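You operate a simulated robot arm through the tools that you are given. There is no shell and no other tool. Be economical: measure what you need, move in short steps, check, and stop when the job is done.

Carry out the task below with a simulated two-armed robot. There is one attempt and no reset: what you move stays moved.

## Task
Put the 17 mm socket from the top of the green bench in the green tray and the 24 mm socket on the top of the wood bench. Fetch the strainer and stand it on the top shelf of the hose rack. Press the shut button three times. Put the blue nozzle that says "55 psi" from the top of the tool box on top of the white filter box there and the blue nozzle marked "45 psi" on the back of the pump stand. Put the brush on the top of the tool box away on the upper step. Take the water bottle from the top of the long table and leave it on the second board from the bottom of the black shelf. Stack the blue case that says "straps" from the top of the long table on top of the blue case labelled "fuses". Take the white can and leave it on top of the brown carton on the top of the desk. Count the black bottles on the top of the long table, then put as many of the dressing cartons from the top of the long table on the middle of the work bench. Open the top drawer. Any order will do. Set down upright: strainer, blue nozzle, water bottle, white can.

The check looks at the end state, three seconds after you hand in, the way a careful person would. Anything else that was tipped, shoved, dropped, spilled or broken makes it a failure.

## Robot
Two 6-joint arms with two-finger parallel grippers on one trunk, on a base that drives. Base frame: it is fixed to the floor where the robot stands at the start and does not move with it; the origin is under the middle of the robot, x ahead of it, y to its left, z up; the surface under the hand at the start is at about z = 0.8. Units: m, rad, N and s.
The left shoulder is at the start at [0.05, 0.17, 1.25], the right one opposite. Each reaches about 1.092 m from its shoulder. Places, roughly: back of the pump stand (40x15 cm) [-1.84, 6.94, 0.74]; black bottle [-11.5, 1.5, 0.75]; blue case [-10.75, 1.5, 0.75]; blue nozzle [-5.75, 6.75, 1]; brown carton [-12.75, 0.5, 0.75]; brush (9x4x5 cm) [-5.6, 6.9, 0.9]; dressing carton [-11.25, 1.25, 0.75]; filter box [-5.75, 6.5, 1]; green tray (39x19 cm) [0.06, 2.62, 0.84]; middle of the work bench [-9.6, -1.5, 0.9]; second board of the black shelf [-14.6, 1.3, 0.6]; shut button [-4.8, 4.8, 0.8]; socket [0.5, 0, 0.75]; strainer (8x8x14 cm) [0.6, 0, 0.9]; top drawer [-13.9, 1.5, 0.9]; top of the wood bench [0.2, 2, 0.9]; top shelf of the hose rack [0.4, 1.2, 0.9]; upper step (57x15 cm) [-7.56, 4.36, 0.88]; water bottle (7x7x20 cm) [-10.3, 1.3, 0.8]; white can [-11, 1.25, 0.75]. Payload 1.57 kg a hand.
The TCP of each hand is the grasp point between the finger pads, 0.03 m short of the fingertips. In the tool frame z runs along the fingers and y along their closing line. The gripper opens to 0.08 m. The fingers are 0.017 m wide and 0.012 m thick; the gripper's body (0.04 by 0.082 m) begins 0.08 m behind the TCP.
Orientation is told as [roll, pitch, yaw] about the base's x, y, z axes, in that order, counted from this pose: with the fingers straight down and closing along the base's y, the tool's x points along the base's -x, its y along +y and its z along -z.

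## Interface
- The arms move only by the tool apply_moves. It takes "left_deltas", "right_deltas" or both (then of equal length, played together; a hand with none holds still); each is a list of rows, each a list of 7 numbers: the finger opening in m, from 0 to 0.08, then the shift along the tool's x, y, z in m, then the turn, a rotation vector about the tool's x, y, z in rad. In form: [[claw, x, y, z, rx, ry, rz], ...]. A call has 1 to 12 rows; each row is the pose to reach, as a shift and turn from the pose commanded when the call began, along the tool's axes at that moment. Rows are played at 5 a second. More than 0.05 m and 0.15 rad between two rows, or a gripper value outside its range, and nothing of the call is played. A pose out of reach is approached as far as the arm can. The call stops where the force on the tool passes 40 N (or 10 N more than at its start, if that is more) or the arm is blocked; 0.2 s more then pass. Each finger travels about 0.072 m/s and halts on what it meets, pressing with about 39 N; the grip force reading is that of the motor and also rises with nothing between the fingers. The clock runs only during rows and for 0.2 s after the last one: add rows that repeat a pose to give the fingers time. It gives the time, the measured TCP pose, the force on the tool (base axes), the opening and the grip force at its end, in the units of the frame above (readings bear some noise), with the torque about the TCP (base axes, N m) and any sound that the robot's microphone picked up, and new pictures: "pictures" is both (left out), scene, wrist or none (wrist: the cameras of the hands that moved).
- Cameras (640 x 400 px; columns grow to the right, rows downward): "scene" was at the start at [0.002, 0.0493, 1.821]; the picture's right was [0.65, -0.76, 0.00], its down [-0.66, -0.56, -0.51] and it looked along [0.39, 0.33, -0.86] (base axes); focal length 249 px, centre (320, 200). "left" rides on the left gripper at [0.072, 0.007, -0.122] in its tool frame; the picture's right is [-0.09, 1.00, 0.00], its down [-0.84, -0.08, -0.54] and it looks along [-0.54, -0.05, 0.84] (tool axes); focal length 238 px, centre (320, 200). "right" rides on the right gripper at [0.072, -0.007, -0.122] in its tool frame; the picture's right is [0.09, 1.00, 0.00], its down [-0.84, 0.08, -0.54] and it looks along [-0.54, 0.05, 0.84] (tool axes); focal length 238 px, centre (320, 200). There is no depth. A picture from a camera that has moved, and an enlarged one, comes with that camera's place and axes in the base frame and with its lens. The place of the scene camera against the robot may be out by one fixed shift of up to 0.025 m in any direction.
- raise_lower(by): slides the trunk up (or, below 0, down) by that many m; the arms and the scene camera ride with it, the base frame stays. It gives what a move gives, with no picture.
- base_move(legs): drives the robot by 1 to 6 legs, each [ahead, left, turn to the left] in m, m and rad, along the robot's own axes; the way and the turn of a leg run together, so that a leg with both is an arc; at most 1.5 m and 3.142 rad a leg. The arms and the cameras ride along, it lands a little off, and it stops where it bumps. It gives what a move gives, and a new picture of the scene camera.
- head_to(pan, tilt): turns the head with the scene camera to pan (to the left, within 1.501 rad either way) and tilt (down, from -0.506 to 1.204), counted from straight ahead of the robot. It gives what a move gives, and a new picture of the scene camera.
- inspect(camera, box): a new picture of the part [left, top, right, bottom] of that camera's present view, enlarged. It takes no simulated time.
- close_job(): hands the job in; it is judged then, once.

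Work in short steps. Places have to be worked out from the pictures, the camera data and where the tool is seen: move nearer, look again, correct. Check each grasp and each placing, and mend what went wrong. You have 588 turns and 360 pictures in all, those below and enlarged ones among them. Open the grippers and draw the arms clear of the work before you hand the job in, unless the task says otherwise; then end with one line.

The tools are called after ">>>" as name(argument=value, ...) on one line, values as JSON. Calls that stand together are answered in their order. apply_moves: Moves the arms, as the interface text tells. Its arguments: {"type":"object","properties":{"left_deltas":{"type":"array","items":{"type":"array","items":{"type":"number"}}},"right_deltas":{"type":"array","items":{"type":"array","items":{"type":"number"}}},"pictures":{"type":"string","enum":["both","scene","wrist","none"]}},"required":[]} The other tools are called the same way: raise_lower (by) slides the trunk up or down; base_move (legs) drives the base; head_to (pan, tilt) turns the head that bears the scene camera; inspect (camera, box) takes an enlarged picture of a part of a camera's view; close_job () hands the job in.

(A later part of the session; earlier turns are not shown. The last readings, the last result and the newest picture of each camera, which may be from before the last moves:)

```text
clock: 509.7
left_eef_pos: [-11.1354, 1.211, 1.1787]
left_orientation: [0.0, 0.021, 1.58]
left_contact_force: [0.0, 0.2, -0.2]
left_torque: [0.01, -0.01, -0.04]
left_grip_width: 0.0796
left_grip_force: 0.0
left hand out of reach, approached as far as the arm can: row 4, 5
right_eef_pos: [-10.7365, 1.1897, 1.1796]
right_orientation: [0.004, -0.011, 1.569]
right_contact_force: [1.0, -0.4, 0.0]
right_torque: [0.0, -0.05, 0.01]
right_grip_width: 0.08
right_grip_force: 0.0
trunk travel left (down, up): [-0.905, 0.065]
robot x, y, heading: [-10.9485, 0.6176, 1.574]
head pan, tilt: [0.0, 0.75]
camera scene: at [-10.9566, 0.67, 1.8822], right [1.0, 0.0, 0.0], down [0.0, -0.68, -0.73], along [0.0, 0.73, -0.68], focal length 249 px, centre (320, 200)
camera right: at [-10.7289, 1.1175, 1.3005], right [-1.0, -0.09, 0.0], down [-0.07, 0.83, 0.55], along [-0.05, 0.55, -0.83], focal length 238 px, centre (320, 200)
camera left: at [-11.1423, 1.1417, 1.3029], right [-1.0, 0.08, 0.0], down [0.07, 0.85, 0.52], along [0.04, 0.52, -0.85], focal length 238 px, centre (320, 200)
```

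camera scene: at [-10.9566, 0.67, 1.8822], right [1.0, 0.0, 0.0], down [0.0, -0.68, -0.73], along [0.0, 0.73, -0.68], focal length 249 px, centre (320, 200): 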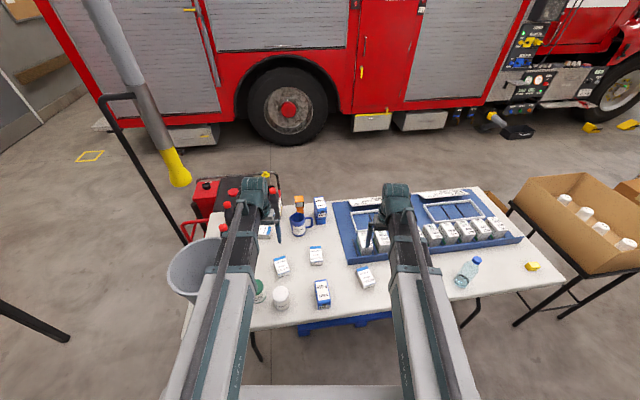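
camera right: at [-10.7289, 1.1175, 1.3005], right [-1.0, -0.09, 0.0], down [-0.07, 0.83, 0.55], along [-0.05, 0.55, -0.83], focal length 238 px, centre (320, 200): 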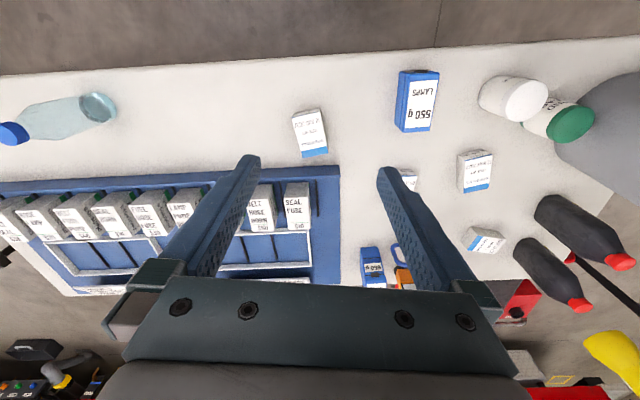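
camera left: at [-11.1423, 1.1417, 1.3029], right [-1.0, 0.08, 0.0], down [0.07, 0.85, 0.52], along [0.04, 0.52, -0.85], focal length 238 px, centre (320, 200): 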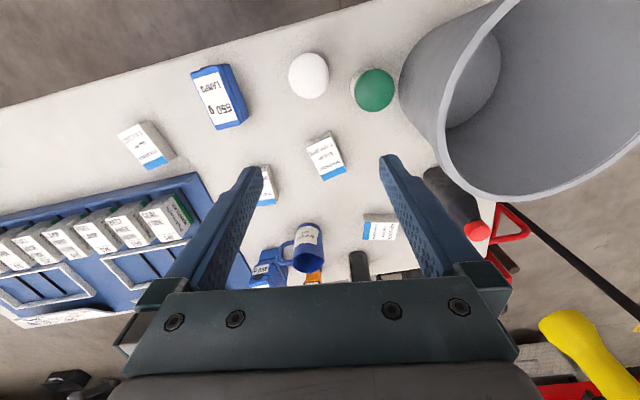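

Cartons: C3 at (−10.724, 1.285) for the right hand, C4 at (−11.141, 1.342) for the left, both turned about 15°. I move over both and lower partly.

>>> apply_moves(left_deltas=[[0.08, -0.035, 0.0015, 0, 0, 0, -0.09], [0.08, -0.07, 0.003, 0, 0, 0, -0.18], [0.08, -0.105, 0.0045, 0, 0, 0, -0.27], [0.08, -0.132, 0.0056, 0, 0, 0, -0.27], [0.08, -0.132, 0.0056, 0, 0, 0, -0.27]], right_deltas=[[0.08, -0.025, -0.003, 0, 0, 0, -0.085], [0.08, -0.05, -0.006, 0, 0, 0, -0.17], [0.08, -0.075, -0.009, 0, 0, 0, -0.25], [0.08, -0.095, -0.0125, 0, 0, 0, -0.25], [0.08, -0.095, -0.0125, 0, 0, 0, -0.25]], pictures="none")

>>> raise_lower(by=-0.25)

>>> inspect(camera="right", box=[0, 0, 640, 400])

>>> inspect(camera="left", box=[0, 0, 640, 400])

```text
clock: 510.9
left_eef_pos: [-11.1401, 1.3429, 1.1802]
left_orientation: [0.007, 0.02, 1.851]
left_contact_force: [0.3, 0.2, -0.4]
left_torque: [0.01, -0.01, 0.03]
left_grip_width: 0.0799
left_grip_force: 0.0
right_eef_pos: [-10.721, 1.2842, 1.1794]
right_orientation: [0.002, -0.013, 1.819]
right_contact_force: [-0.6, -0.1, 0.1]
right_torque: [0.04, -0.04, -0.01]
right_grip_width: 0.0798
right_grip_force: 0.1
trunk travel left (down, up): [-0.905, 0.065]
robot x, y, heading: [-10.9464, 0.6206, 1.571]
head pan, tilt: [0.0, 0.75]
```

```text
clock: 513.5
left_eef_pos: [-11.1398, 1.3422, 0.9292]
left_orientation: [0.007, 0.02, 1.85]
left_contact_force: [0.4, 0.4, -0.5]
left_torque: [-0.01, -0.02, -0.03]
left_grip_width: 0.0797
left_grip_force: 0.0
right_eef_pos: [-10.7209, 1.2847, 0.9283]
right_orientation: [0.001, -0.011, 1.819]
right_contact_force: [0.9, 1.0, -0.3]
right_torque: [-0.01, 0.01, -0.01]
right_grip_width: 0.0798
right_grip_force: 0.2
trunk travel left (down, up): [-0.655, 0.315]
robot x, y, heading: [-10.9472, 0.6188, 1.568]
head pan, tilt: [0.0, 0.75]
```

```text
1.00 times, centred on (320, 200) of right (not enlarged: the box is as wide or as high as the picture)
camera zoom: at [-10.6966, 1.2152, 1.0508], right [-0.94, -0.33, 0.0], down [-0.28, 0.79, 0.55], along [-0.18, 0.52, -0.83], focal length 238 px, centre (320, 200)
```

zoom: 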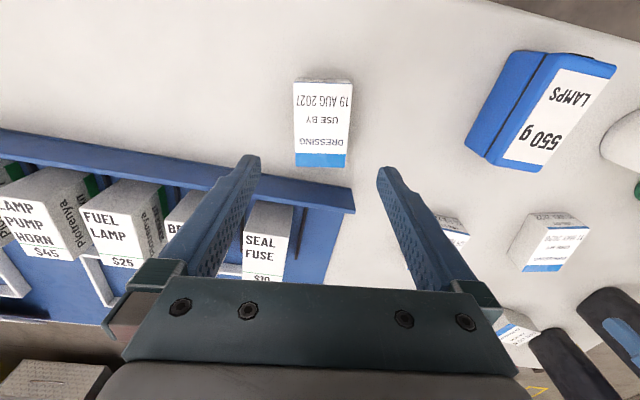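

```text
1.00 times, centred on (320, 200) of left (not enlarged: the box is as wide or as high as the picture)
camera zoom: at [-11.1272, 1.2735, 1.0534], right [-0.98, -0.18, 0.0], down [-0.16, 0.84, 0.52], along [-0.1, 0.51, -0.85], focal length 238 px, centre (320, 200)
```

zoom: 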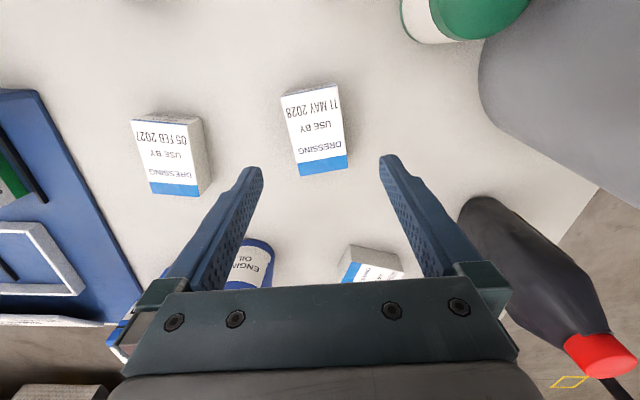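

Both aligned. I turn the left a little more and lower 14 cm.

>>> apply_moves(left_deltas=[[0.08, 0, -0.003, 0, 0, 0, -0.1], [0.08, 0, -0.003, 0, 0, 0, -0.1]], pictures="none")

>>> raise_lower(by=-0.135)

>>> inspect(camera="right", box=[160, 50, 480, 290])

>>> inspect(camera="left", box=[160, 50, 480, 290])

```text
clock: 514.1
left_eef_pos: [-11.1364, 1.3438, 0.9302]
left_orientation: [0.009, 0.022, 1.949]
left_contact_force: [0.2, 0.5, -0.2]
left_torque: [0.01, 0.04, -0.01]
left_grip_width: 0.0799
left_grip_force: 0.0
right_eef_pos: [-10.7212, 1.2845, 0.9299]
right_orientation: [0.003, -0.013, 1.818]
right_contact_force: [-0.1, -0.1, 1.1]
right_torque: [0.0, -0.02, -0.01]
right_grip_width: 0.0801
right_grip_force: 0.1
trunk travel left (down, up): [-0.655, 0.315]
robot x, y, heading: [-10.9452, 0.6185, 1.57]
head pan, tilt: [0.0, 0.75]
```

```text
clock: 515.8
left_eef_pos: [-11.1359, 1.3435, 0.7947]
left_orientation: [0.008, 0.021, 1.95]
left_contact_force: [-0.6, -0.6, 0.0]
left_torque: [-0.02, 0.01, 0.01]
left_grip_width: 0.08
left_grip_force: 0.1
right_eef_pos: [-10.7211, 1.2839, 0.795]
right_orientation: [0.002, -0.012, 1.819]
right_contact_force: [0.1, -0.6, 0.3]
right_torque: [0.0, 0.0, 0.04]
right_grip_width: 0.08
right_grip_force: 0.1
trunk travel left (down, up): [-0.52, 0.45]
robot x, y, heading: [-10.9467, 0.6199, 1.569]
head pan, tilt: [0.0, 0.75]
```

```text
1.67 times, centred on (320, 170) of right
camera zoom: at [-10.6966, 1.2152, 0.9159], right [-0.94, -0.33, 0.0], down [-0.28, 0.79, 0.55], along [-0.18, 0.52, -0.83], focal length 397 px, centre (320, 250)
```

zoom: 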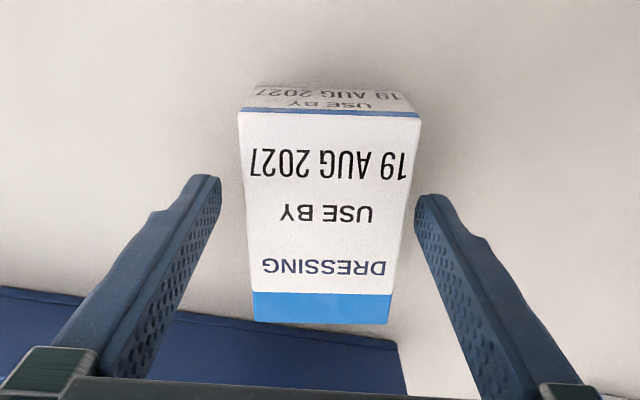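

```text
1.67 times, centred on (320, 170) of left
camera zoom: at [-11.1174, 1.2764, 0.9184], right [-0.96, -0.28, 0.01], down [-0.24, 0.82, 0.52], along [-0.15, 0.5, -0.85], focal length 397 px, centre (320, 250)
```

zoom: 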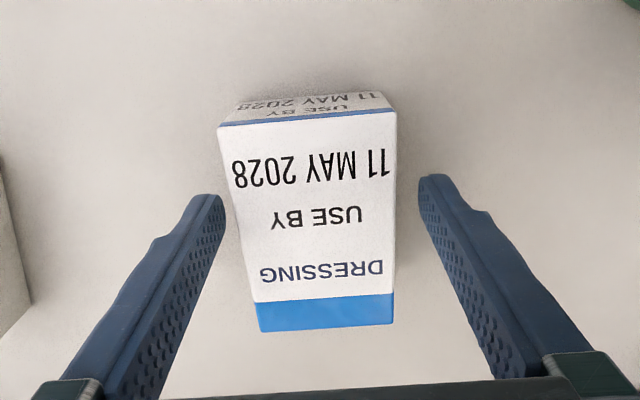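

Well between the fingers. I lower 1 cm and close both.

>>> raise_lower(by=-0.01)

>>> apply_moves(left_deltas=[[0.065, 0, 0, 0, 0, 0, 0], [0.05, 0, 0, 0, 0, 0, 0], [0.035, 0, 0, 0, 0, 0, 0], [0.03, 0, 0, 0, 0, 0, 0], [0.03, 0, 0, 0, 0, 0, 0]], right_deltas=[[0.065, 0, 0, 0, 0, 0, 0], [0.05, 0, 0, 0, 0, 0, 0], [0.035, 0, 0, 0, 0, 0, 0], [0.03, 0, 0, 0, 0, 0, 0], [0.03, 0, 0, 0, 0, 0, 0]], pictures="none")

>>> raise_lower(by=0.36)

>>> inspect(camera="right", box=[0, 0, 640, 400])

>>> inspect(camera="left", box=[0, 0, 640, 400])

```text
clock: 516.3
left_eef_pos: [-11.1371, 1.3432, 0.7845]
left_orientation: [0.008, 0.021, 1.949]
left_contact_force: [-0.3, -0.2, 0.8]
left_torque: [-0.02, 0.04, -0.02]
left_grip_width: 0.0803
left_grip_force: 0.0
right_eef_pos: [-10.721, 1.2855, 0.7841]
right_orientation: [0.002, -0.013, 1.819]
right_contact_force: [0.2, -0.3, 0.8]
right_torque: [-0.01, -0.02, 0.0]
right_grip_width: 0.0799
right_grip_force: 0.1
trunk travel left (down, up): [-0.51, 0.46]
robot x, y, heading: [-10.9456, 0.621, 1.57]
head pan, tilt: [0.0, 0.75]
```

```text
clock: 517.5
left_eef_pos: [-11.1373, 1.3432, 0.7837]
left_orientation: [0.01, 0.021, 1.95]
left_contact_force: [0.0, 1.2, 1.8]
left_torque: [0.0, -0.08, -0.05]
left_grip_width: 0.0613
left_grip_force: 39.3
right_eef_pos: [-10.7212, 1.2848, 0.7846]
right_orientation: [0.002, -0.014, 1.817]
right_contact_force: [-0.8, 0.0, 0.6]
right_torque: [0.01, 0.01, 0.03]
right_grip_width: 0.0616
right_grip_force: 38.9
trunk travel left (down, up): [-0.51, 0.46]
robot x, y, heading: [-10.9443, 0.6191, 1.568]
head pan, tilt: [0.0, 0.75]
```

```text
clock: 521.0
left_eef_pos: [-11.137, 1.3426, 1.1436]
left_orientation: [0.008, 0.02, 1.949]
left_contact_force: [0.0, -0.2, 0.5]
left_torque: [0.02, 0.01, 0.0]
left_grip_width: 0.0608
left_grip_force: 38.3
right_eef_pos: [-10.722, 1.2837, 1.1438]
right_orientation: [0.0, -0.012, 1.818]
right_contact_force: [-1.1, 0.3, -0.9]
right_torque: [-0.03, -0.03, 0.03]
right_grip_width: 0.0617
right_grip_force: 38.9
trunk travel left (down, up): [-0.87, 0.1]
robot x, y, heading: [-10.9475, 0.6192, 1.568]
head pan, tilt: [0.0, 0.75]
```

```text
1.00 times, centred on (320, 200) of right (not enlarged: the box is as wide or as high as the picture)
camera zoom: at [-10.6966, 1.2154, 1.2656], right [-0.94, -0.33, 0.0], down [-0.28, 0.79, 0.55], along [-0.18, 0.52, -0.83], focal length 238 px, centre (320, 200)
```

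zoom: 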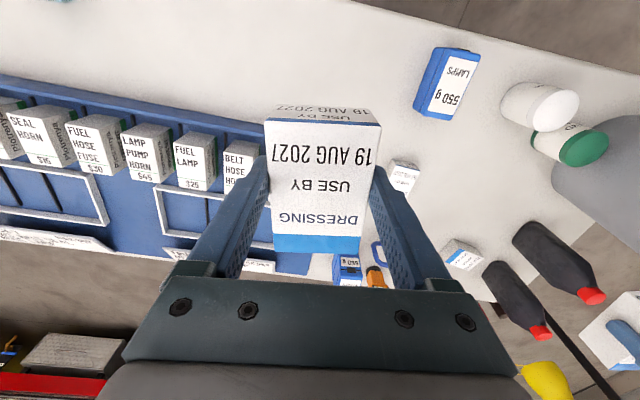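

```text
1.00 times, centred on (320, 200) of left (not enlarged: the box is as wide or as high as the picture)
camera zoom: at [-11.1173, 1.2767, 1.2682], right [-0.96, -0.28, 0.01], down [-0.24, 0.82, 0.52], along [-0.15, 0.5, -0.85], focal length 238 px, centre (320, 200)
```

zoom: 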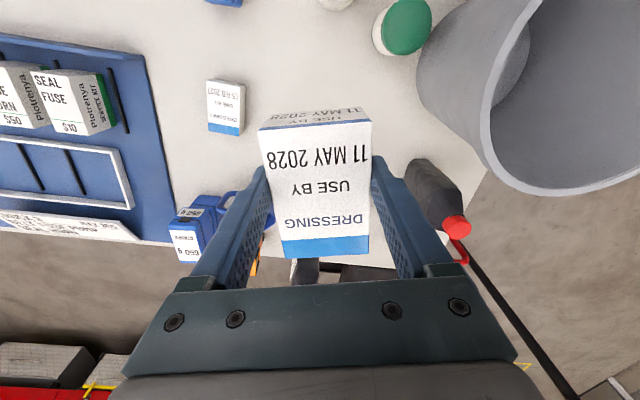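

Both cartons held. I retract the arms, back off, turn around and drive to the work bench's middle.

>>> apply_moves(left_deltas=[[0.03, 0.045, 0, 0, 0, 0, 0], [0.03, 0.09, 0, 0, 0, 0, 0], [0.03, 0.135, 0, 0, 0, 0, 0], [0.03, 0.18, 0, 0, 0, 0, 0], [0.03, 0.2, 0, 0, 0, 0, 0]], right_deltas=[[0.03, 0.045, 0, 0, 0, 0, 0], [0.03, 0.09, 0, 0, 0, 0, 0], [0.03, 0.13, 0, 0, 0, 0, 0], [0.03, 0.16, 0, 0, 0, 0, 0], [0.03, 0.16, 0, 0, 0, 0, 0]], pictures="none")

>>> base_move(legs=[[-0.5, 0, 0], [0, 0, -1.57], [0, 0, -1.57], [0, 1.3, 0], [0.5, 0, 0]])

>>> head_to(pan=0.0, tilt=0.7)

```text
clock: 522.2
left_eef_pos: [-11.0624, 1.1579, 1.1445]
left_orientation: [0.009, 0.02, 1.95]
left_contact_force: [-0.4, -0.4, -0.7]
left_torque: [-0.06, 0.01, -0.01]
left_grip_width: 0.0612
left_grip_force: 39.2
left hand out of reach, approached as far as the arm can: row 2, 3, 4, 5
right_eef_pos: [-10.6836, 1.1294, 1.1439]
right_orientation: [0.002, -0.011, 1.82]
right_contact_force: [0.3, 0.2, -0.8]
right_torque: [-0.02, -0.01, 0.01]
right_grip_width: 0.0611
right_grip_force: 39.1
trunk travel left (down, up): [-0.87, 0.1]
robot x, y, heading: [-10.9476, 0.6214, 1.568]
head pan, tilt: [0.0, 0.75]
```

```text
clock: 541.4
left_eef_pos: [-9.5479, -0.917, 1.1438]
left_orientation: [0.009, 0.022, -1.193]
left_contact_force: [0.2, 0.7, -1.4]
left_torque: [0.02, 0.01, -0.05]
left_grip_width: 0.0611
left_grip_force: 39.1
right_eef_pos: [-9.9269, -0.8868, 1.1442]
right_orientation: [0.0, -0.014, -1.325]
right_contact_force: [-0.6, -0.6, -0.8]
right_torque: [-0.01, 0.0, -0.01]
right_grip_width: 0.0608
right_grip_force: 38.5
trunk travel left (down, up): [-0.87, 0.1]
robot x, y, heading: [-9.6654, -0.3796, -1.569]
head pan, tilt: [0.0, 0.75]
camera scene: at [-9.673, -0.4162, 1.8472], right [-1.0, 0.0, 0.0], down [0.0, 0.68, -0.73], along [0.0, -0.73, -0.68], focal length 249 px, centre (320, 200)
```

scene: 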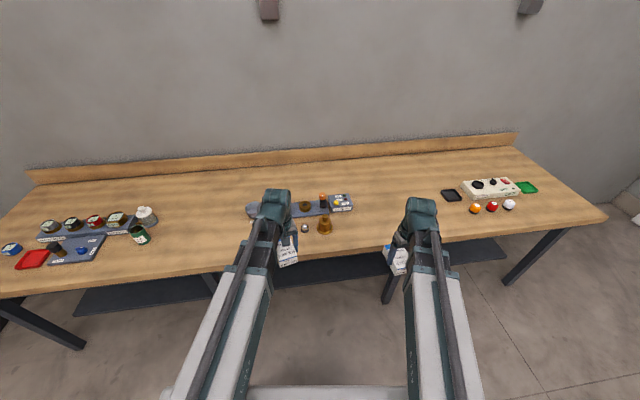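

```text
clock: 542.0
left_eef_pos: [-9.5482, -0.916, 1.1446]
left_orientation: [0.011, 0.021, -1.194]
left_contact_force: [-0.6, -0.2, -0.7]
left_torque: [0.03, -0.01, 0.02]
left_grip_width: 0.061
left_grip_force: 39.1
right_eef_pos: [-9.9264, -0.8864, 1.1436]
right_orientation: [0.002, -0.012, -1.325]
right_contact_force: [0.2, -0.4, -1.3]
right_torque: [0.02, 0.01, -0.02]
right_grip_width: 0.0611
right_grip_force: 39.1
trunk travel left (down, up): [-0.87, 0.1]
robot x, y, heading: [-9.6646, -0.3779, -1.57]
head pan, tilt: [0.0, 0.7]
camera scene: at [-9.6731, -0.4169, 1.8515], right [-1.0, 0.0, 0.0], down [0.0, 0.64, -0.76], along [0.0, -0.76, -0.64], focal length 249 px, centre (320, 200)
```

scene: 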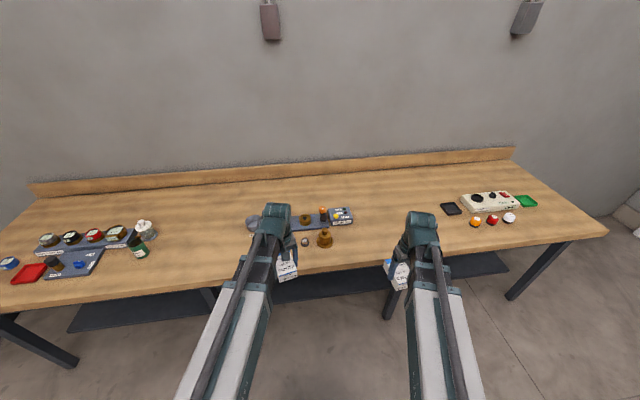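

The middle group takes the bench's centre; there is a free strip just behind it (y≈−1.5…−1.8). I'll place the cartons there around x≈−9.6. I align the hands and approach.

>>> apply_moves(left_deltas=[[0.03, 0, 0, 0, 0, 0, 0.125], [0.03, 0, 0, 0, 0, 0, 0.25], [0.03, 0, 0, 0, 0, 0, 0.376]], right_deltas=[[0.03, 0, 0, 0, 0, 0, 0.082], [0.03, 0, 0, 0, 0, 0, 0.164], [0.03, 0, 0, 0, 0, 0, 0.245]], pictures="none")

>>> base_move(legs=[[0.34, 0.045, 0]])

>>> inspect(camera="scene", box=[180, 120, 460, 290])

```text
clock: 542.8
left_eef_pos: [-9.5477, -0.9174, 1.1438]
left_orientation: [0.0, 0.023, -1.57]
left_contact_force: [-0.5, -0.6, -1.2]
left_torque: [0.03, 0.02, 0.03]
left_grip_width: 0.0611
left_grip_force: 39.0
right_eef_pos: [-9.9279, -0.8863, 1.1448]
right_orientation: [0.005, -0.012, -1.57]
right_contact_force: [0.7, 0.7, -0.8]
right_torque: [0.02, -0.01, 0.0]
right_grip_width: 0.0611
right_grip_force: 39.0
trunk travel left (down, up): [-0.87, 0.1]
robot x, y, heading: [-9.6603, -0.3741, -1.575]
head pan, tilt: [0.0, 0.7]
```

```text
clock: 545.1
left_eef_pos: [-9.5016, -1.2713, 1.1436]
left_orientation: [0.0, 0.023, -1.568]
left_contact_force: [0.2, 0.3, -1.1]
left_torque: [0.05, 0.02, 0.03]
left_grip_width: 0.0611
left_grip_force: 39.3
right_eef_pos: [-9.8814, -1.2394, 1.1438]
right_orientation: [0.005, -0.011, -1.568]
right_contact_force: [-1.1, 0.1, -1.5]
right_torque: [0.06, 0.0, 0.01]
right_grip_width: 0.061
right_grip_force: 39.1
trunk travel left (down, up): [-0.87, 0.1]
robot x, y, heading: [-9.6188, -0.7322, -1.57]
head pan, tilt: [0.0, 0.7]
camera scene: at [-9.6276, -0.772, 1.8515], right [-1.0, 0.0, 0.0], down [0.0, 0.64, -0.76], along [0.0, -0.76, -0.64], focal length 249 px, centre (320, 200)
```

scene: 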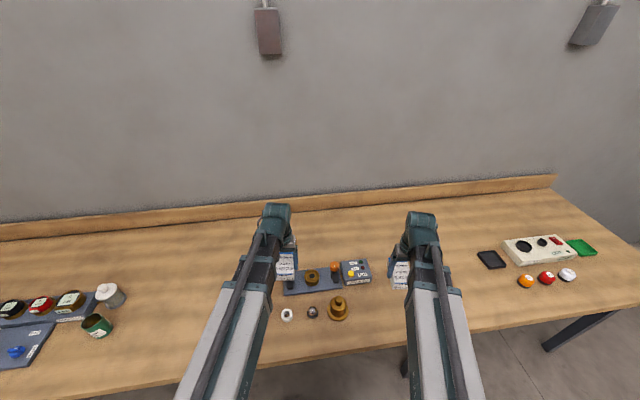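

```text
2.29 times, centred on (320, 205) of scene
camera zoom: at [-9.6276, -0.772, 1.8515], right [-1.0, 0.0, 0.0], down [0.0, 0.64, -0.76], along [0.0, -0.76, -0.64], focal length 569 px, centre (320, 189)
```

zoom: 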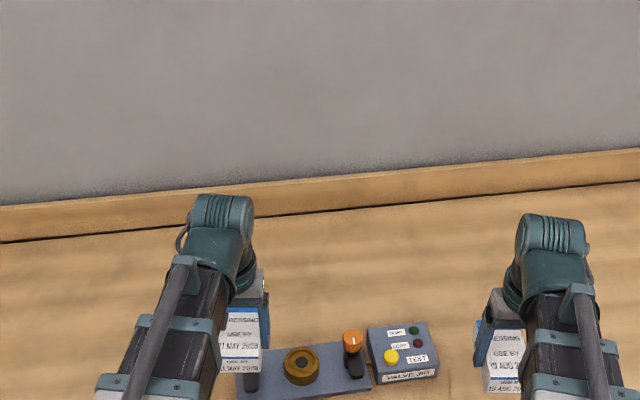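

I extend both hands over the strip: left to (−9.50, −1.60), right to (−9.74, −1.60).

>>> apply_moves(left_deltas=[[0.03, -0.037, 0, 0, 0, 0, 0], [0.03, -0.074, 0, 0, 0, 0, 0], [0.03, -0.11, 0, 0, 0, 0, 0], [0.03, -0.147, 0, 0, 0, 0, 0], [0.03, -0.184, 0, 0, 0, 0, 0], [0.03, -0.22, 0, 0, 0, 0, 0], [0.03, -0.257, 0, 0, 0, 0, 0], [0.03, -0.294, 0, 0, 0, 0, 0], [0.03, -0.33, 0, 0, 0, 0, 0]], right_deltas=[[0.03, -0.04, 0.0155, 0, 0, 0, 0], [0.03, -0.08, 0.031, 0, 0, 0, 0], [0.03, -0.12, 0.0467, 0, 0, 0, 0], [0.03, -0.16, 0.062, 0, 0, 0, 0], [0.03, -0.2, 0.078, 0, 0, 0, 0], [0.03, -0.24, 0.093, 0, 0, 0, 0], [0.03, -0.28, 0.109, 0, 0, 0, 0], [0.03, -0.32, 0.124, 0, 0, 0, 0], [0.03, -0.36, 0.14, 0, 0, 0, 0]], pictures="both")

```text
clock: 547.1
left_eef_pos: [-9.5025, -1.6027, 1.1434]
left_orientation: [-0.002, 0.025, -1.568]
left_contact_force: [-0.4, -0.3, -0.2]
left_torque: [-0.01, -0.02, 0.02]
left_grip_width: 0.061
left_grip_force: 38.9
left hand out of reach, approached as far as the arm can: row 6, 7, 8, 9
right_eef_pos: [-9.7384, -1.6004, 1.1441]
right_orientation: [0.006, -0.009, -1.57]
right_contact_force: [-0.3, -0.1, -1.7]
right_torque: [0.03, 0.0, 0.01]
right_grip_width: 0.0612
right_grip_force: 38.5
right hand out of reach, approached as far as the arm can: row 4, 8, 9
trunk travel left (down, up): [-0.87, 0.1]
robot x, y, heading: [-9.6187, -0.7294, -1.57]
head pan, tilt: [0.0, 0.7]
camera scene: at [-9.6275, -0.773, 1.8514], right [-1.0, 0.0, 0.0], down [0.0, 0.65, -0.76], along [0.0, -0.76, -0.65], focal length 249 px, centre (320, 200)
camera right: at [-9.7467, -1.5275, 1.2646], right [1.0, 0.09, 0.0], down [0.08, -0.83, 0.55], along [0.06, -0.55, -0.83], focal length 238 px, centre (320, 200)
camera left: at [-9.4963, -1.534, 1.2672], right [1.0, -0.09, 0.0], down [-0.08, -0.85, 0.52], along [-0.05, -0.52, -0.85], focal length 238 px, centre (320, 200)
```

scene: 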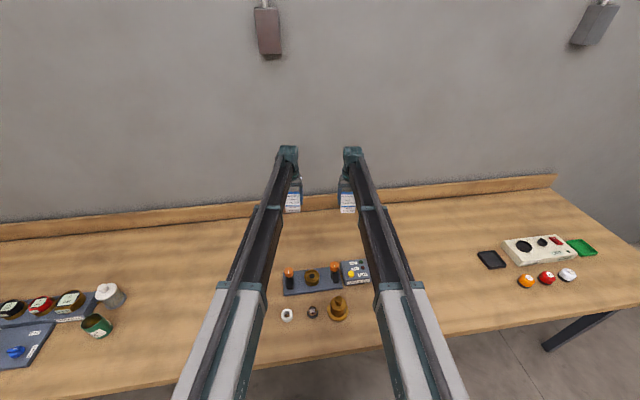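
right: 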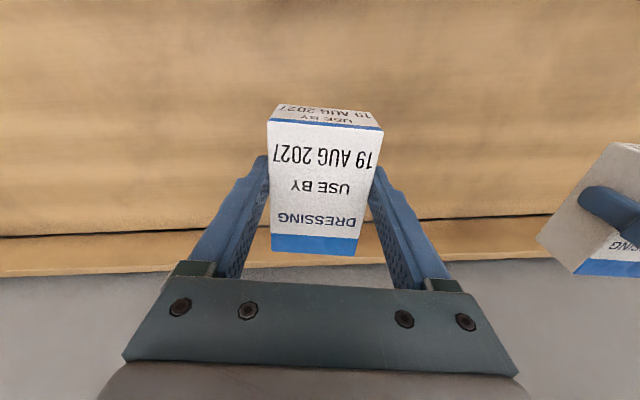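
left: 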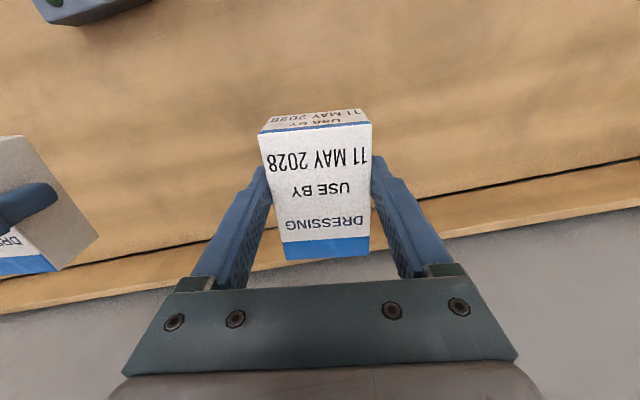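

Free wood under both. I lower 0.17 m then step to contact.

>>> raise_lower(by=-0.17)

>>> raise_lower(by=-0.015)

>>> inspect(camera="right", box=[160, 50, 480, 290])

```text
clock: 549.0
left_eef_pos: [-9.501, -1.6007, 0.9735]
left_orientation: [0.001, 0.022, -1.568]
left_contact_force: [0.4, -0.4, -1.2]
left_torque: [-0.05, 0.01, 0.0]
left_grip_width: 0.0611
left_grip_force: 39.7
right_eef_pos: [-9.7381, -1.599, 0.9742]
right_orientation: [0.005, -0.01, -1.569]
right_contact_force: [-0.3, -0.5, -1.8]
right_torque: [-0.01, -0.02, 0.0]
right_grip_width: 0.0611
right_grip_force: 39.1
trunk travel left (down, up): [-0.7, 0.27]
robot x, y, heading: [-9.6187, -0.7311, -1.57]
head pan, tilt: [0.0, 0.7]
```

```text
clock: 549.7
left_eef_pos: [-9.5006, -1.6011, 0.9591]
left_orientation: [0.0, 0.023, -1.567]
left_contact_force: [-0.2, 0.1, -1.5]
left_torque: [0.02, -0.01, 0.0]
left_grip_width: 0.0613
left_grip_force: 39.2
right_eef_pos: [-9.7392, -1.5982, 0.9597]
right_orientation: [0.003, -0.014, -1.568]
right_contact_force: [-0.3, -0.6, -0.7]
right_torque: [0.04, -0.03, -0.02]
right_grip_width: 0.0611
right_grip_force: 38.4
trunk travel left (down, up): [-0.685, 0.285]
robot x, y, heading: [-9.6191, -0.7328, -1.576]
head pan, tilt: [0.0, 0.7]
```

```text
1.67 times, centred on (320, 170) of right
camera zoom: at [-9.7469, -1.5248, 1.0808], right [1.0, 0.1, 0.0], down [0.08, -0.83, 0.55], along [0.06, -0.55, -0.83], focal length 397 px, centre (320, 250)
```

zoom: 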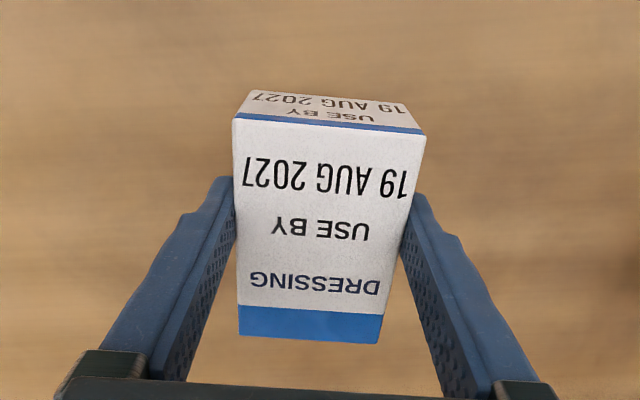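

>>> raise_lower(by=-0.012)

>>> raise_lower(by=-0.007)

```text
clock: 550.3
left_eef_pos: [-9.5009, -1.6009, 0.9472]
left_orientation: [0.001, 0.023, -1.569]
left_contact_force: [0.7, 0.1, -0.5]
left_torque: [-0.02, -0.02, 0.0]
left_grip_width: 0.0612
left_grip_force: 38.5
right_eef_pos: [-9.7389, -1.5985, 0.9457]
right_orientation: [0.004, -0.012, -1.567]
right_contact_force: [-0.4, -0.2, 0.1]
right_torque: [0.03, 0.0, -0.01]
right_grip_width: 0.0611
right_grip_force: 39.0
trunk travel left (down, up): [-0.673, 0.297]
robot x, y, heading: [-9.6179, -0.7307, -1.573]
head pan, tilt: [0.0, 0.7]
```

```text
clock: 550.8
left_eef_pos: [-9.5022, -1.6002, 0.9396]
left_orientation: [0.0, 0.021, -1.567]
left_contact_force: [0.8, -0.6, -1.2]
left_torque: [-0.01, -0.03, -0.01]
left_grip_width: 0.061
left_grip_force: 38.9
right_eef_pos: [-9.7391, -1.5973, 0.9398]
right_orientation: [0.006, -0.01, -1.567]
right_contact_force: [0.3, 0.1, -1.6]
right_torque: [-0.01, 0.03, 0.02]
right_grip_width: 0.061
right_grip_force: 38.6
trunk travel left (down, up): [-0.666, 0.304]
robot x, y, heading: [-9.6183, -0.7331, -1.572]
head pan, tilt: [0.0, 0.7]
```

>>> raise_lower(by=-0.007)

>>> raise_lower(by=-0.005)

>>> inspect(camera="left", box=[160, 50, 480, 290])

```text
clock: 551.4
left_eef_pos: [-9.5016, -1.6004, 0.9328]
left_orientation: [0.0, 0.022, -1.567]
left_contact_force: [0.7, -0.4, -0.5]
left_torque: [-0.01, 0.0, 0.0]
left_grip_width: 0.0612
left_grip_force: 39.2
right_eef_pos: [-9.7389, -1.5987, 0.9324]
right_orientation: [0.005, -0.01, -1.567]
right_contact_force: [-0.5, -0.3, -1.1]
right_torque: [0.02, 0.01, 0.0]
right_grip_width: 0.061
right_grip_force: 38.8
trunk travel left (down, up): [-0.659, 0.311]
robot x, y, heading: [-9.6167, -0.7306, -1.571]
head pan, tilt: [0.0, 0.7]
```

```text
clock: 551.9
left_eef_pos: [-9.5032, -1.6004, 0.9291]
left_orientation: [0.0, 0.022, -1.568]
left_contact_force: [1.3, 0.3, -0.4]
left_torque: [0.02, 0.0, 0.03]
left_grip_width: 0.0608
left_grip_force: 39.1
right_eef_pos: [-9.7391, -1.5979, 0.9288]
right_orientation: [0.004, -0.01, -1.569]
right_contact_force: [-0.3, 0.0, -1.2]
right_torque: [0.0, 0.03, 0.0]
right_grip_width: 0.0612
right_grip_force: 38.8
trunk travel left (down, up): [-0.654, 0.316]
robot x, y, heading: [-9.62, -0.7319, -1.57]
head pan, tilt: [0.0, 0.7]
```

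```text
1.67 times, centred on (320, 170) of left
camera zoom: at [-9.4965, -1.5314, 1.0523], right [1.0, -0.09, 0.0], down [-0.08, -0.85, 0.52], along [-0.05, -0.52, -0.85], focal length 397 px, centre (320, 250)
```

zoom: 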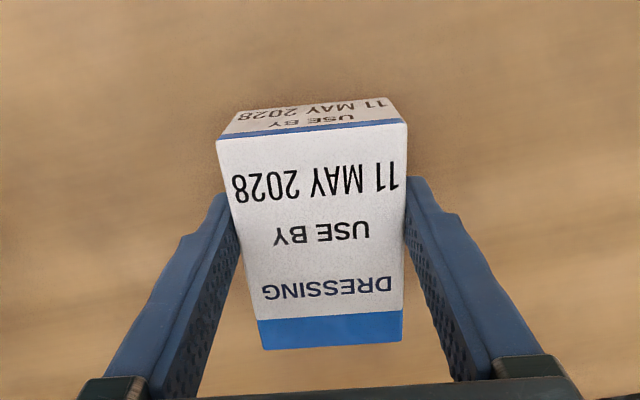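

>>> raise_lower(by=-0.006)

>>> raise_lower(by=-0.006)

```text
clock: 552.5
left_eef_pos: [-9.5011, -1.6002, 0.9232]
left_orientation: [-0.001, 0.023, -1.568]
left_contact_force: [-0.7, 0.3, -0.9]
left_torque: [-0.01, 0.03, -0.01]
left_grip_width: 0.0614
left_grip_force: 39.1
right_eef_pos: [-9.7388, -1.5988, 0.922]
right_orientation: [0.007, -0.01, -1.568]
right_contact_force: [0.3, -0.3, -0.3]
right_torque: [0.03, -0.02, 0.06]
right_grip_width: 0.0611
right_grip_force: 39.2
trunk travel left (down, up): [-0.648, 0.322]
robot x, y, heading: [-9.6202, -0.7309, -1.572]
head pan, tilt: [0.0, 0.7]
```

```text
clock: 553.0
left_eef_pos: [-9.5013, -1.5997, 0.917]
left_orientation: [0.0, 0.023, -1.568]
left_contact_force: [-0.7, 0.3, -0.9]
left_torque: [0.02, 0.01, -0.02]
left_grip_width: 0.0612
left_grip_force: 39.4
right_eef_pos: [-9.7389, -1.5991, 0.9158]
right_orientation: [0.003, -0.011, -1.568]
right_contact_force: [0.0, -0.5, -0.4]
right_torque: [0.02, 0.0, 0.01]
right_grip_width: 0.0612
right_grip_force: 39.2
trunk travel left (down, up): [-0.642, 0.328]
robot x, y, heading: [-9.6206, -0.7288, -1.57]
head pan, tilt: [0.0, 0.7]
```

>>> raise_lower(by=-0.007)

>>> raise_lower(by=-0.005)

>>> inspect(camera="right", box=[160, 50, 480, 290])

```text
clock: 553.6
left_eef_pos: [-9.5029, -1.5991, 0.9097]
left_orientation: [0.001, 0.021, -1.568]
left_contact_force: [0.1, -0.8, -0.5]
left_torque: [0.0, 0.01, 0.02]
left_grip_width: 0.061
left_grip_force: 38.8
right_eef_pos: [-9.7391, -1.5987, 0.9087]
right_orientation: [0.006, -0.011, -1.566]
right_contact_force: [0.1, -0.2, -0.8]
right_torque: [0.03, -0.03, 0.03]
right_grip_width: 0.0611
right_grip_force: 39.2
trunk travel left (down, up): [-0.635, 0.335]
robot x, y, heading: [-9.6184, -0.7269, -1.575]
head pan, tilt: [0.0, 0.7]
```

```text
clock: 554.1
left_eef_pos: [-9.5024, -1.6004, 0.905]
left_orientation: [0.001, 0.023, -1.566]
left_contact_force: [0.8, 0.2, 0.8]
left_torque: [-0.1, 0.04, 0.03]
left_grip_width: 0.0608
left_grip_force: 38.4
right_eef_pos: [-9.7395, -1.5989, 0.9046]
right_orientation: [0.005, -0.013, -1.567]
right_contact_force: [0.7, -1.6, 3.8]
right_torque: [-0.27, 0.17, 0.02]
right_grip_width: 0.0612
right_grip_force: 38.9
trunk travel left (down, up): [-0.63, 0.34]
robot x, y, heading: [-9.6169, -0.7283, -1.571]
head pan, tilt: [0.0, 0.7]
```

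```text
1.67 times, centred on (320, 170) of right
camera zoom: at [-9.7468, -1.5247, 1.0261], right [1.0, 0.1, 0.0], down [0.08, -0.83, 0.55], along [0.06, -0.55, -0.83], focal length 397 px, centre (320, 250)
```

zoom: 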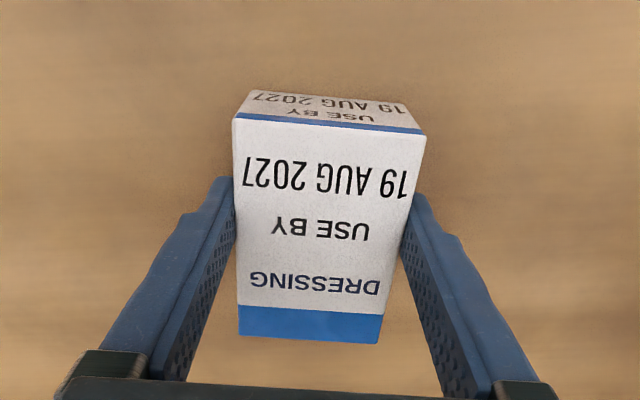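

Contact just begins. One more 2 mm, then open both.

>>> raise_lower(by=-0.002)

>>> apply_moves(left_deltas=[[0.065, 0, 0, 0, 0, 0, 0], [0.075, 0, 0, 0, 0, 0, 0], [0.08, 0, 0, 0, 0, 0, 0], [0.08, 0, 0, 0, 0, 0, 0]], right_deltas=[[0.065, 0, 0, 0, 0, 0, 0], [0.075, 0, 0, 0, 0, 0, 0], [0.08, 0, 0, 0, 0, 0, 0], [0.08, 0, 0, 0, 0, 0, 0]], pictures="none")

>>> raise_lower(by=0.26)

>>> inspect(camera="right", box=[0, 0, 640, 400])

```text
clock: 554.7
left_eef_pos: [-9.5017, -1.5989, 0.9043]
left_orientation: [0.001, 0.02, -1.567]
left_contact_force: [0.3, -6.2, 15.8]
left_torque: [-0.2, 0.1, 0.01]
left_grip_width: 0.0611
left_grip_force: 39.3
right_eef_pos: [-9.7394, -1.5983, 0.9051]
right_orientation: [0.005, -0.016, -1.567]
right_contact_force: [-0.8, -7.1, 19.2]
right_torque: [-0.12, 0.61, 0.23]
right_grip_width: 0.0609
right_grip_force: 38.6
trunk travel left (down, up): [-0.628, 0.342]
robot x, y, heading: [-9.62, -0.7317, -1.571]
head pan, tilt: [0.0, 0.7]
```

```text
clock: 555.7
left_eef_pos: [-9.5024, -1.6002, 0.9015]
left_orientation: [0.001, 0.022, -1.567]
left_contact_force: [0.4, 0.7, 0.6]
left_torque: [0.02, 0.01, 0.05]
left_grip_width: 0.0802
left_grip_force: 0.1
right_eef_pos: [-9.7391, -1.5992, 0.903]
right_orientation: [0.007, -0.013, -1.568]
right_contact_force: [-0.1, -0.4, 0.5]
right_torque: [-0.01, 0.01, -0.05]
right_grip_width: 0.0801
right_grip_force: 0.1
trunk travel left (down, up): [-0.628, 0.342]
robot x, y, heading: [-9.6194, -0.7314, -1.567]
head pan, tilt: [0.0, 0.7]
```

```text
clock: 558.3
left_eef_pos: [-9.5024, -1.6004, 1.1626]
left_orientation: [-0.001, 0.022, -1.567]
left_contact_force: [0.9, 0.2, 0.5]
left_torque: [-0.01, 0.01, -0.02]
left_grip_width: 0.0801
left_grip_force: 0.1
right_eef_pos: [-9.7394, -1.599, 1.1616]
right_orientation: [0.003, -0.01, -1.568]
right_contact_force: [0.0, 0.7, 0.0]
right_torque: [0.02, 0.0, 0.03]
right_grip_width: 0.08
right_grip_force: 0.0
trunk travel left (down, up): [-0.888, 0.082]
robot x, y, heading: [-9.6154, -0.7297, -1.567]
head pan, tilt: [0.0, 0.7]
```

```text
1.00 times, centred on (320, 200) of right (not enlarged: the box is as wide or as high as the picture)
camera zoom: at [-9.7469, -1.525, 1.2836], right [1.0, 0.1, 0.0], down [0.08, -0.83, 0.55], along [0.06, -0.55, -0.83], focal length 238 px, centre (320, 200)
```

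zoom: 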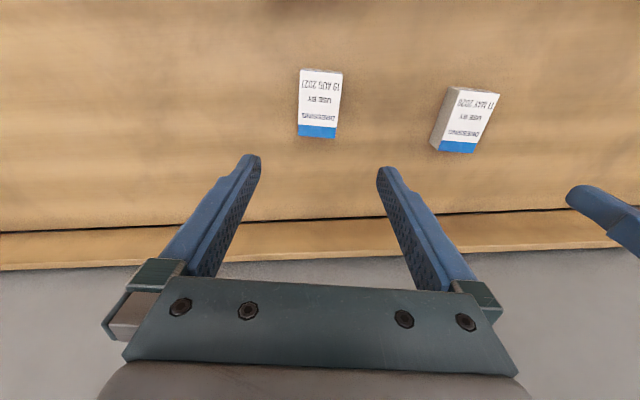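

Both cartons stand on the bench. I retract the arms and go back for a third one.

>>> apply_moves(left_deltas=[[0.08, 0.045, 0, 0, 0, 0, 0], [0.08, 0.09, 0, 0, 0, 0, 0], [0.08, 0.135, 0, 0, 0, 0, 0], [0.08, 0.18, 0, 0, 0, 0, 0], [0.08, 0.225, 0.01, 0, 0, 0, 0], [0.08, 0.27, 0.02, 0, 0, 0, 0], [0.08, 0.315, 0.03, 0, 0, 0, 0], [0.08, 0.36, 0.04, 0, 0, 0, 0], [0.08, 0.385, 0.05, 0, 0, 0, 0]], right_deltas=[[0.08, 0.045, 0, 0, 0, 0, 0], [0.08, 0.09, 0, 0, 0, 0, 0], [0.08, 0.135, 0, 0, 0, 0, 0], [0.08, 0.18, 0, 0, 0, 0, 0], [0.08, 0.225, -0.01, 0, 0, 0, 0], [0.08, 0.27, -0.02, 0, 0, 0, 0], [0.08, 0.315, -0.03, 0, 0, 0, 0], [0.08, 0.36, -0.04, 0, 0, 0, 0], [0.08, 0.385, -0.05, 0, 0, 0, 0]], pictures="none")

>>> base_move(legs=[[-0.6, 0, 0], [0, 0, -1.57], [0, 0, -1.57], [0, 1.38, 0], [0.65, 0, 0]])

```text
clock: 560.3
left_eef_pos: [-9.4531, -1.2142, 1.1615]
left_orientation: [0.0, 0.021, -1.567]
left_contact_force: [0.0, 0.6, 0.5]
left_torque: [0.0, 0.0, 0.0]
left_grip_width: 0.0802
left_grip_force: 0.0
left hand out of reach, approached as far as the arm can: row 4, 5, 6, 7, 8, 9
right_eef_pos: [-9.7894, -1.2107, 1.1631]
right_orientation: [0.004, -0.01, -1.566]
right_contact_force: [-0.5, 0.9, 0.2]
right_torque: [0.03, 0.0, -0.02]
right_grip_width: 0.08
right_grip_force: 0.1
right hand out of reach, approached as far as the arm can: row 5, 6, 7, 8, 9
trunk travel left (down, up): [-0.888, 0.082]
robot x, y, heading: [-9.6172, -0.7333, -1.574]
head pan, tilt: [0.0, 0.7]
```

```text
clock: 581.0
left_eef_pos: [-11.1148, 1.0377, 1.1627]
left_orientation: [-0.001, 0.021, 1.551]
left_contact_force: [0.7, 0.3, -0.2]
left_torque: [-0.06, 0.03, 0.0]
left_grip_width: 0.0798
left_grip_force: 0.0
right_eef_pos: [-10.7801, 1.0285, 1.1624]
right_orientation: [0.004, -0.009, 1.549]
right_contact_force: [-0.2, 0.5, 0.6]
right_torque: [-0.01, -0.02, 0.01]
right_grip_width: 0.08
right_grip_force: 0.0
trunk travel left (down, up): [-0.888, 0.082]
robot x, y, heading: [-10.9637, 0.5509, 1.544]
head pan, tilt: [0.0, 0.7]
camera scene: at [-10.9703, 0.6015, 1.8695], right [1.0, -0.03, 0.0], down [-0.02, -0.64, -0.76], along [0.02, 0.76, -0.64], focal length 249 px, centre (320, 200)
```

scene: 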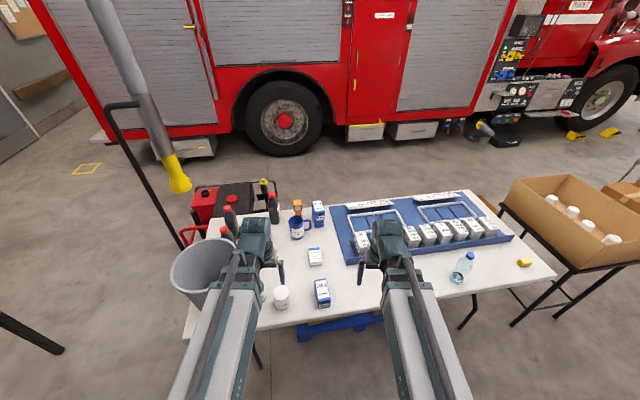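

I move the right hand over the third carton (05 FEB) and look.

>>> apply_moves(right_deltas=[[0.08, -0.04, 0.02, 0, 0, 0, 0], [0.08, -0.08, 0.04, 0, 0, 0, 0], [0.08, -0.12, 0.06, 0, 0, 0, 0], [0.08, -0.16, 0.08, 0, 0, 0, 0], [0.08, -0.2, 0.1, 0, 0, 0, 0], [0.08, -0.24, 0.12, 0, 0, 0, 0], [0.08, -0.28, 0.14, 0, 0, 0, 0], [0.08, -0.32, 0.16, 0, 0, 0, 0], [0.08, -0.36, 0.18, 0, 0, 0, 0], [0.08, -0.402, 0.199, 0, 0, 0, 0]], pictures="none")

>>> raise_lower(by=-0.2)

>>> inspect(camera="right", box=[0, 0, 640, 400])

```text
clock: 583.2
left_eef_pos: [-11.114, 1.0381, 1.1618]
left_orientation: [0.001, 0.023, 1.547]
left_contact_force: [-0.6, 0.9, 1.2]
left_torque: [0.04, -0.01, -0.01]
left_grip_width: 0.0801
left_grip_force: 0.0
right_eef_pos: [-10.9719, 1.4369, 1.1616]
right_orientation: [0.006, -0.01, 1.547]
right_contact_force: [0.5, -0.2, -0.6]
right_torque: [-0.01, 0.01, 0.02]
right_grip_width: 0.08
right_grip_force: 0.1
right hand out of reach, approached as far as the arm can: row 4, 5, 6, 7, 8, 9, 10
trunk travel left (down, up): [-0.888, 0.082]
robot x, y, heading: [-10.9639, 0.5509, 1.543]
head pan, tilt: [0.0, 0.7]
```

```text
clock: 585.4
left_eef_pos: [-11.1134, 1.0369, 0.963]
left_orientation: [0.0, 0.023, 1.55]
left_contact_force: [0.4, -0.2, -0.9]
left_torque: [-0.01, -0.01, -0.01]
left_grip_width: 0.0801
left_grip_force: 0.1
right_eef_pos: [-10.9707, 1.4341, 0.9621]
right_orientation: [0.004, -0.011, 1.548]
right_contact_force: [0.7, 0.1, 0.5]
right_torque: [-0.01, 0.02, 0.02]
right_grip_width: 0.0801
right_grip_force: 0.0
trunk travel left (down, up): [-0.688, 0.282]
robot x, y, heading: [-10.9601, 0.5505, 1.546]
head pan, tilt: [0.0, 0.7]
```

```text
1.00 times, centred on (320, 200) of right (not enlarged: the box is as wide or as high as the picture)
camera zoom: at [-10.9652, 1.3612, 1.0839], right [-1.0, -0.07, 0.0], down [-0.06, 0.83, 0.55], along [-0.04, 0.55, -0.83], focal length 238 px, centre (320, 200)
```

zoom: 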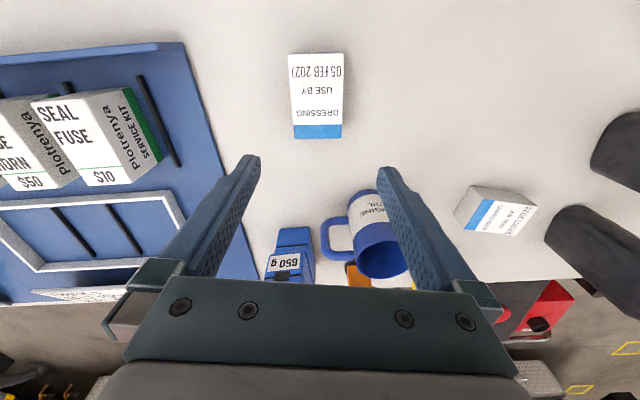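

Aligned; small correction, lower to 0.785 and close.

>>> apply_moves(right_deltas=[[0.08, 0.02, -0.006, 0, 0, 0, 0], [0.08, 0.02, -0.006, 0, 0, 0, 0]], pictures="none")

>>> raise_lower(by=-0.177)

>>> apply_moves(right_deltas=[[0.065, 0, 0, 0, 0, 0, 0], [0.05, 0, 0, 0, 0, 0, 0], [0.035, 0, 0, 0, 0, 0, 0], [0.03, 0, 0, 0, 0, 0, 0], [0.03, 0, 0, 0, 0, 0, 0]], pictures="wrist")

```text
clock: 586.0
left_eef_pos: [-11.1135, 1.0382, 0.9622]
left_orientation: [0.0, 0.022, 1.55]
left_contact_force: [-0.1, 0.6, -0.4]
left_torque: [-0.03, 0.05, 0.02]
left_grip_width: 0.0798
left_grip_force: 0.0
right_eef_pos: [-10.964, 1.4135, 0.9623]
right_orientation: [0.006, -0.014, 1.548]
right_contact_force: [0.4, 0.0, 0.3]
right_torque: [0.0, -0.02, 0.0]
right_grip_width: 0.0797
right_grip_force: 0.0
trunk travel left (down, up): [-0.688, 0.282]
robot x, y, heading: [-10.9602, 0.5508, 1.543]
head pan, tilt: [0.0, 0.7]
```

```text
clock: 588.0
left_eef_pos: [-11.1131, 1.0375, 0.7854]
left_orientation: [0.001, 0.023, 1.549]
left_contact_force: [0.0, 0.5, 0.1]
left_torque: [0.01, -0.02, 0.0]
left_grip_width: 0.08
left_grip_force: 0.0
right_eef_pos: [-10.9642, 1.4152, 0.7852]
right_orientation: [0.004, -0.01, 1.548]
right_contact_force: [-0.2, 0.3, 0.9]
right_torque: [-0.02, 0.02, 0.01]
right_grip_width: 0.0798
right_grip_force: 0.1
trunk travel left (down, up): [-0.511, 0.459]
robot x, y, heading: [-10.9587, 0.5488, 1.546]
head pan, tilt: [0.0, 0.7]
```

```text
clock: 589.2
left_eef_pos: [-11.1145, 1.037, 0.7862]
left_orientation: [0.0, 0.024, 1.546]
left_contact_force: [0.8, 0.9, 0.9]
left_torque: [0.01, -0.02, -0.01]
left_grip_width: 0.08
left_grip_force: 0.1
right_eef_pos: [-10.9637, 1.414, 0.785]
right_orientation: [0.005, -0.013, 1.547]
right_contact_force: [0.4, 0.8, 0.6]
right_torque: [0.02, -0.07, 0.08]
right_grip_width: 0.0629
right_grip_force: 38.7
trunk travel left (down, up): [-0.511, 0.459]
robot x, y, heading: [-10.9595, 0.551, 1.547]
head pan, tilt: [0.0, 0.7]
camera right: at [-10.9592, 1.3411, 0.9068], right [-1.0, -0.07, 0.0], down [-0.06, 0.83, 0.55], along [-0.04, 0.55, -0.83], focal length 238 px, centre (320, 200)
```

right: 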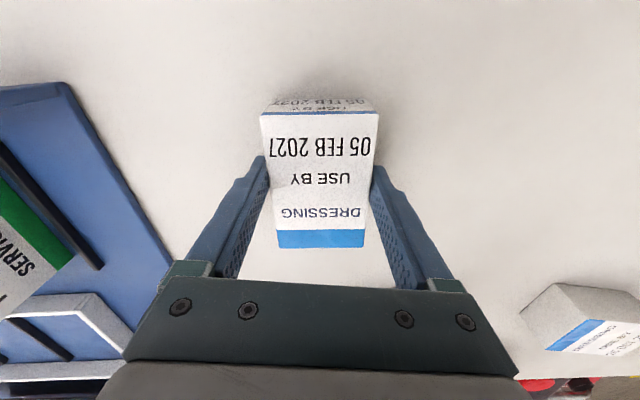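

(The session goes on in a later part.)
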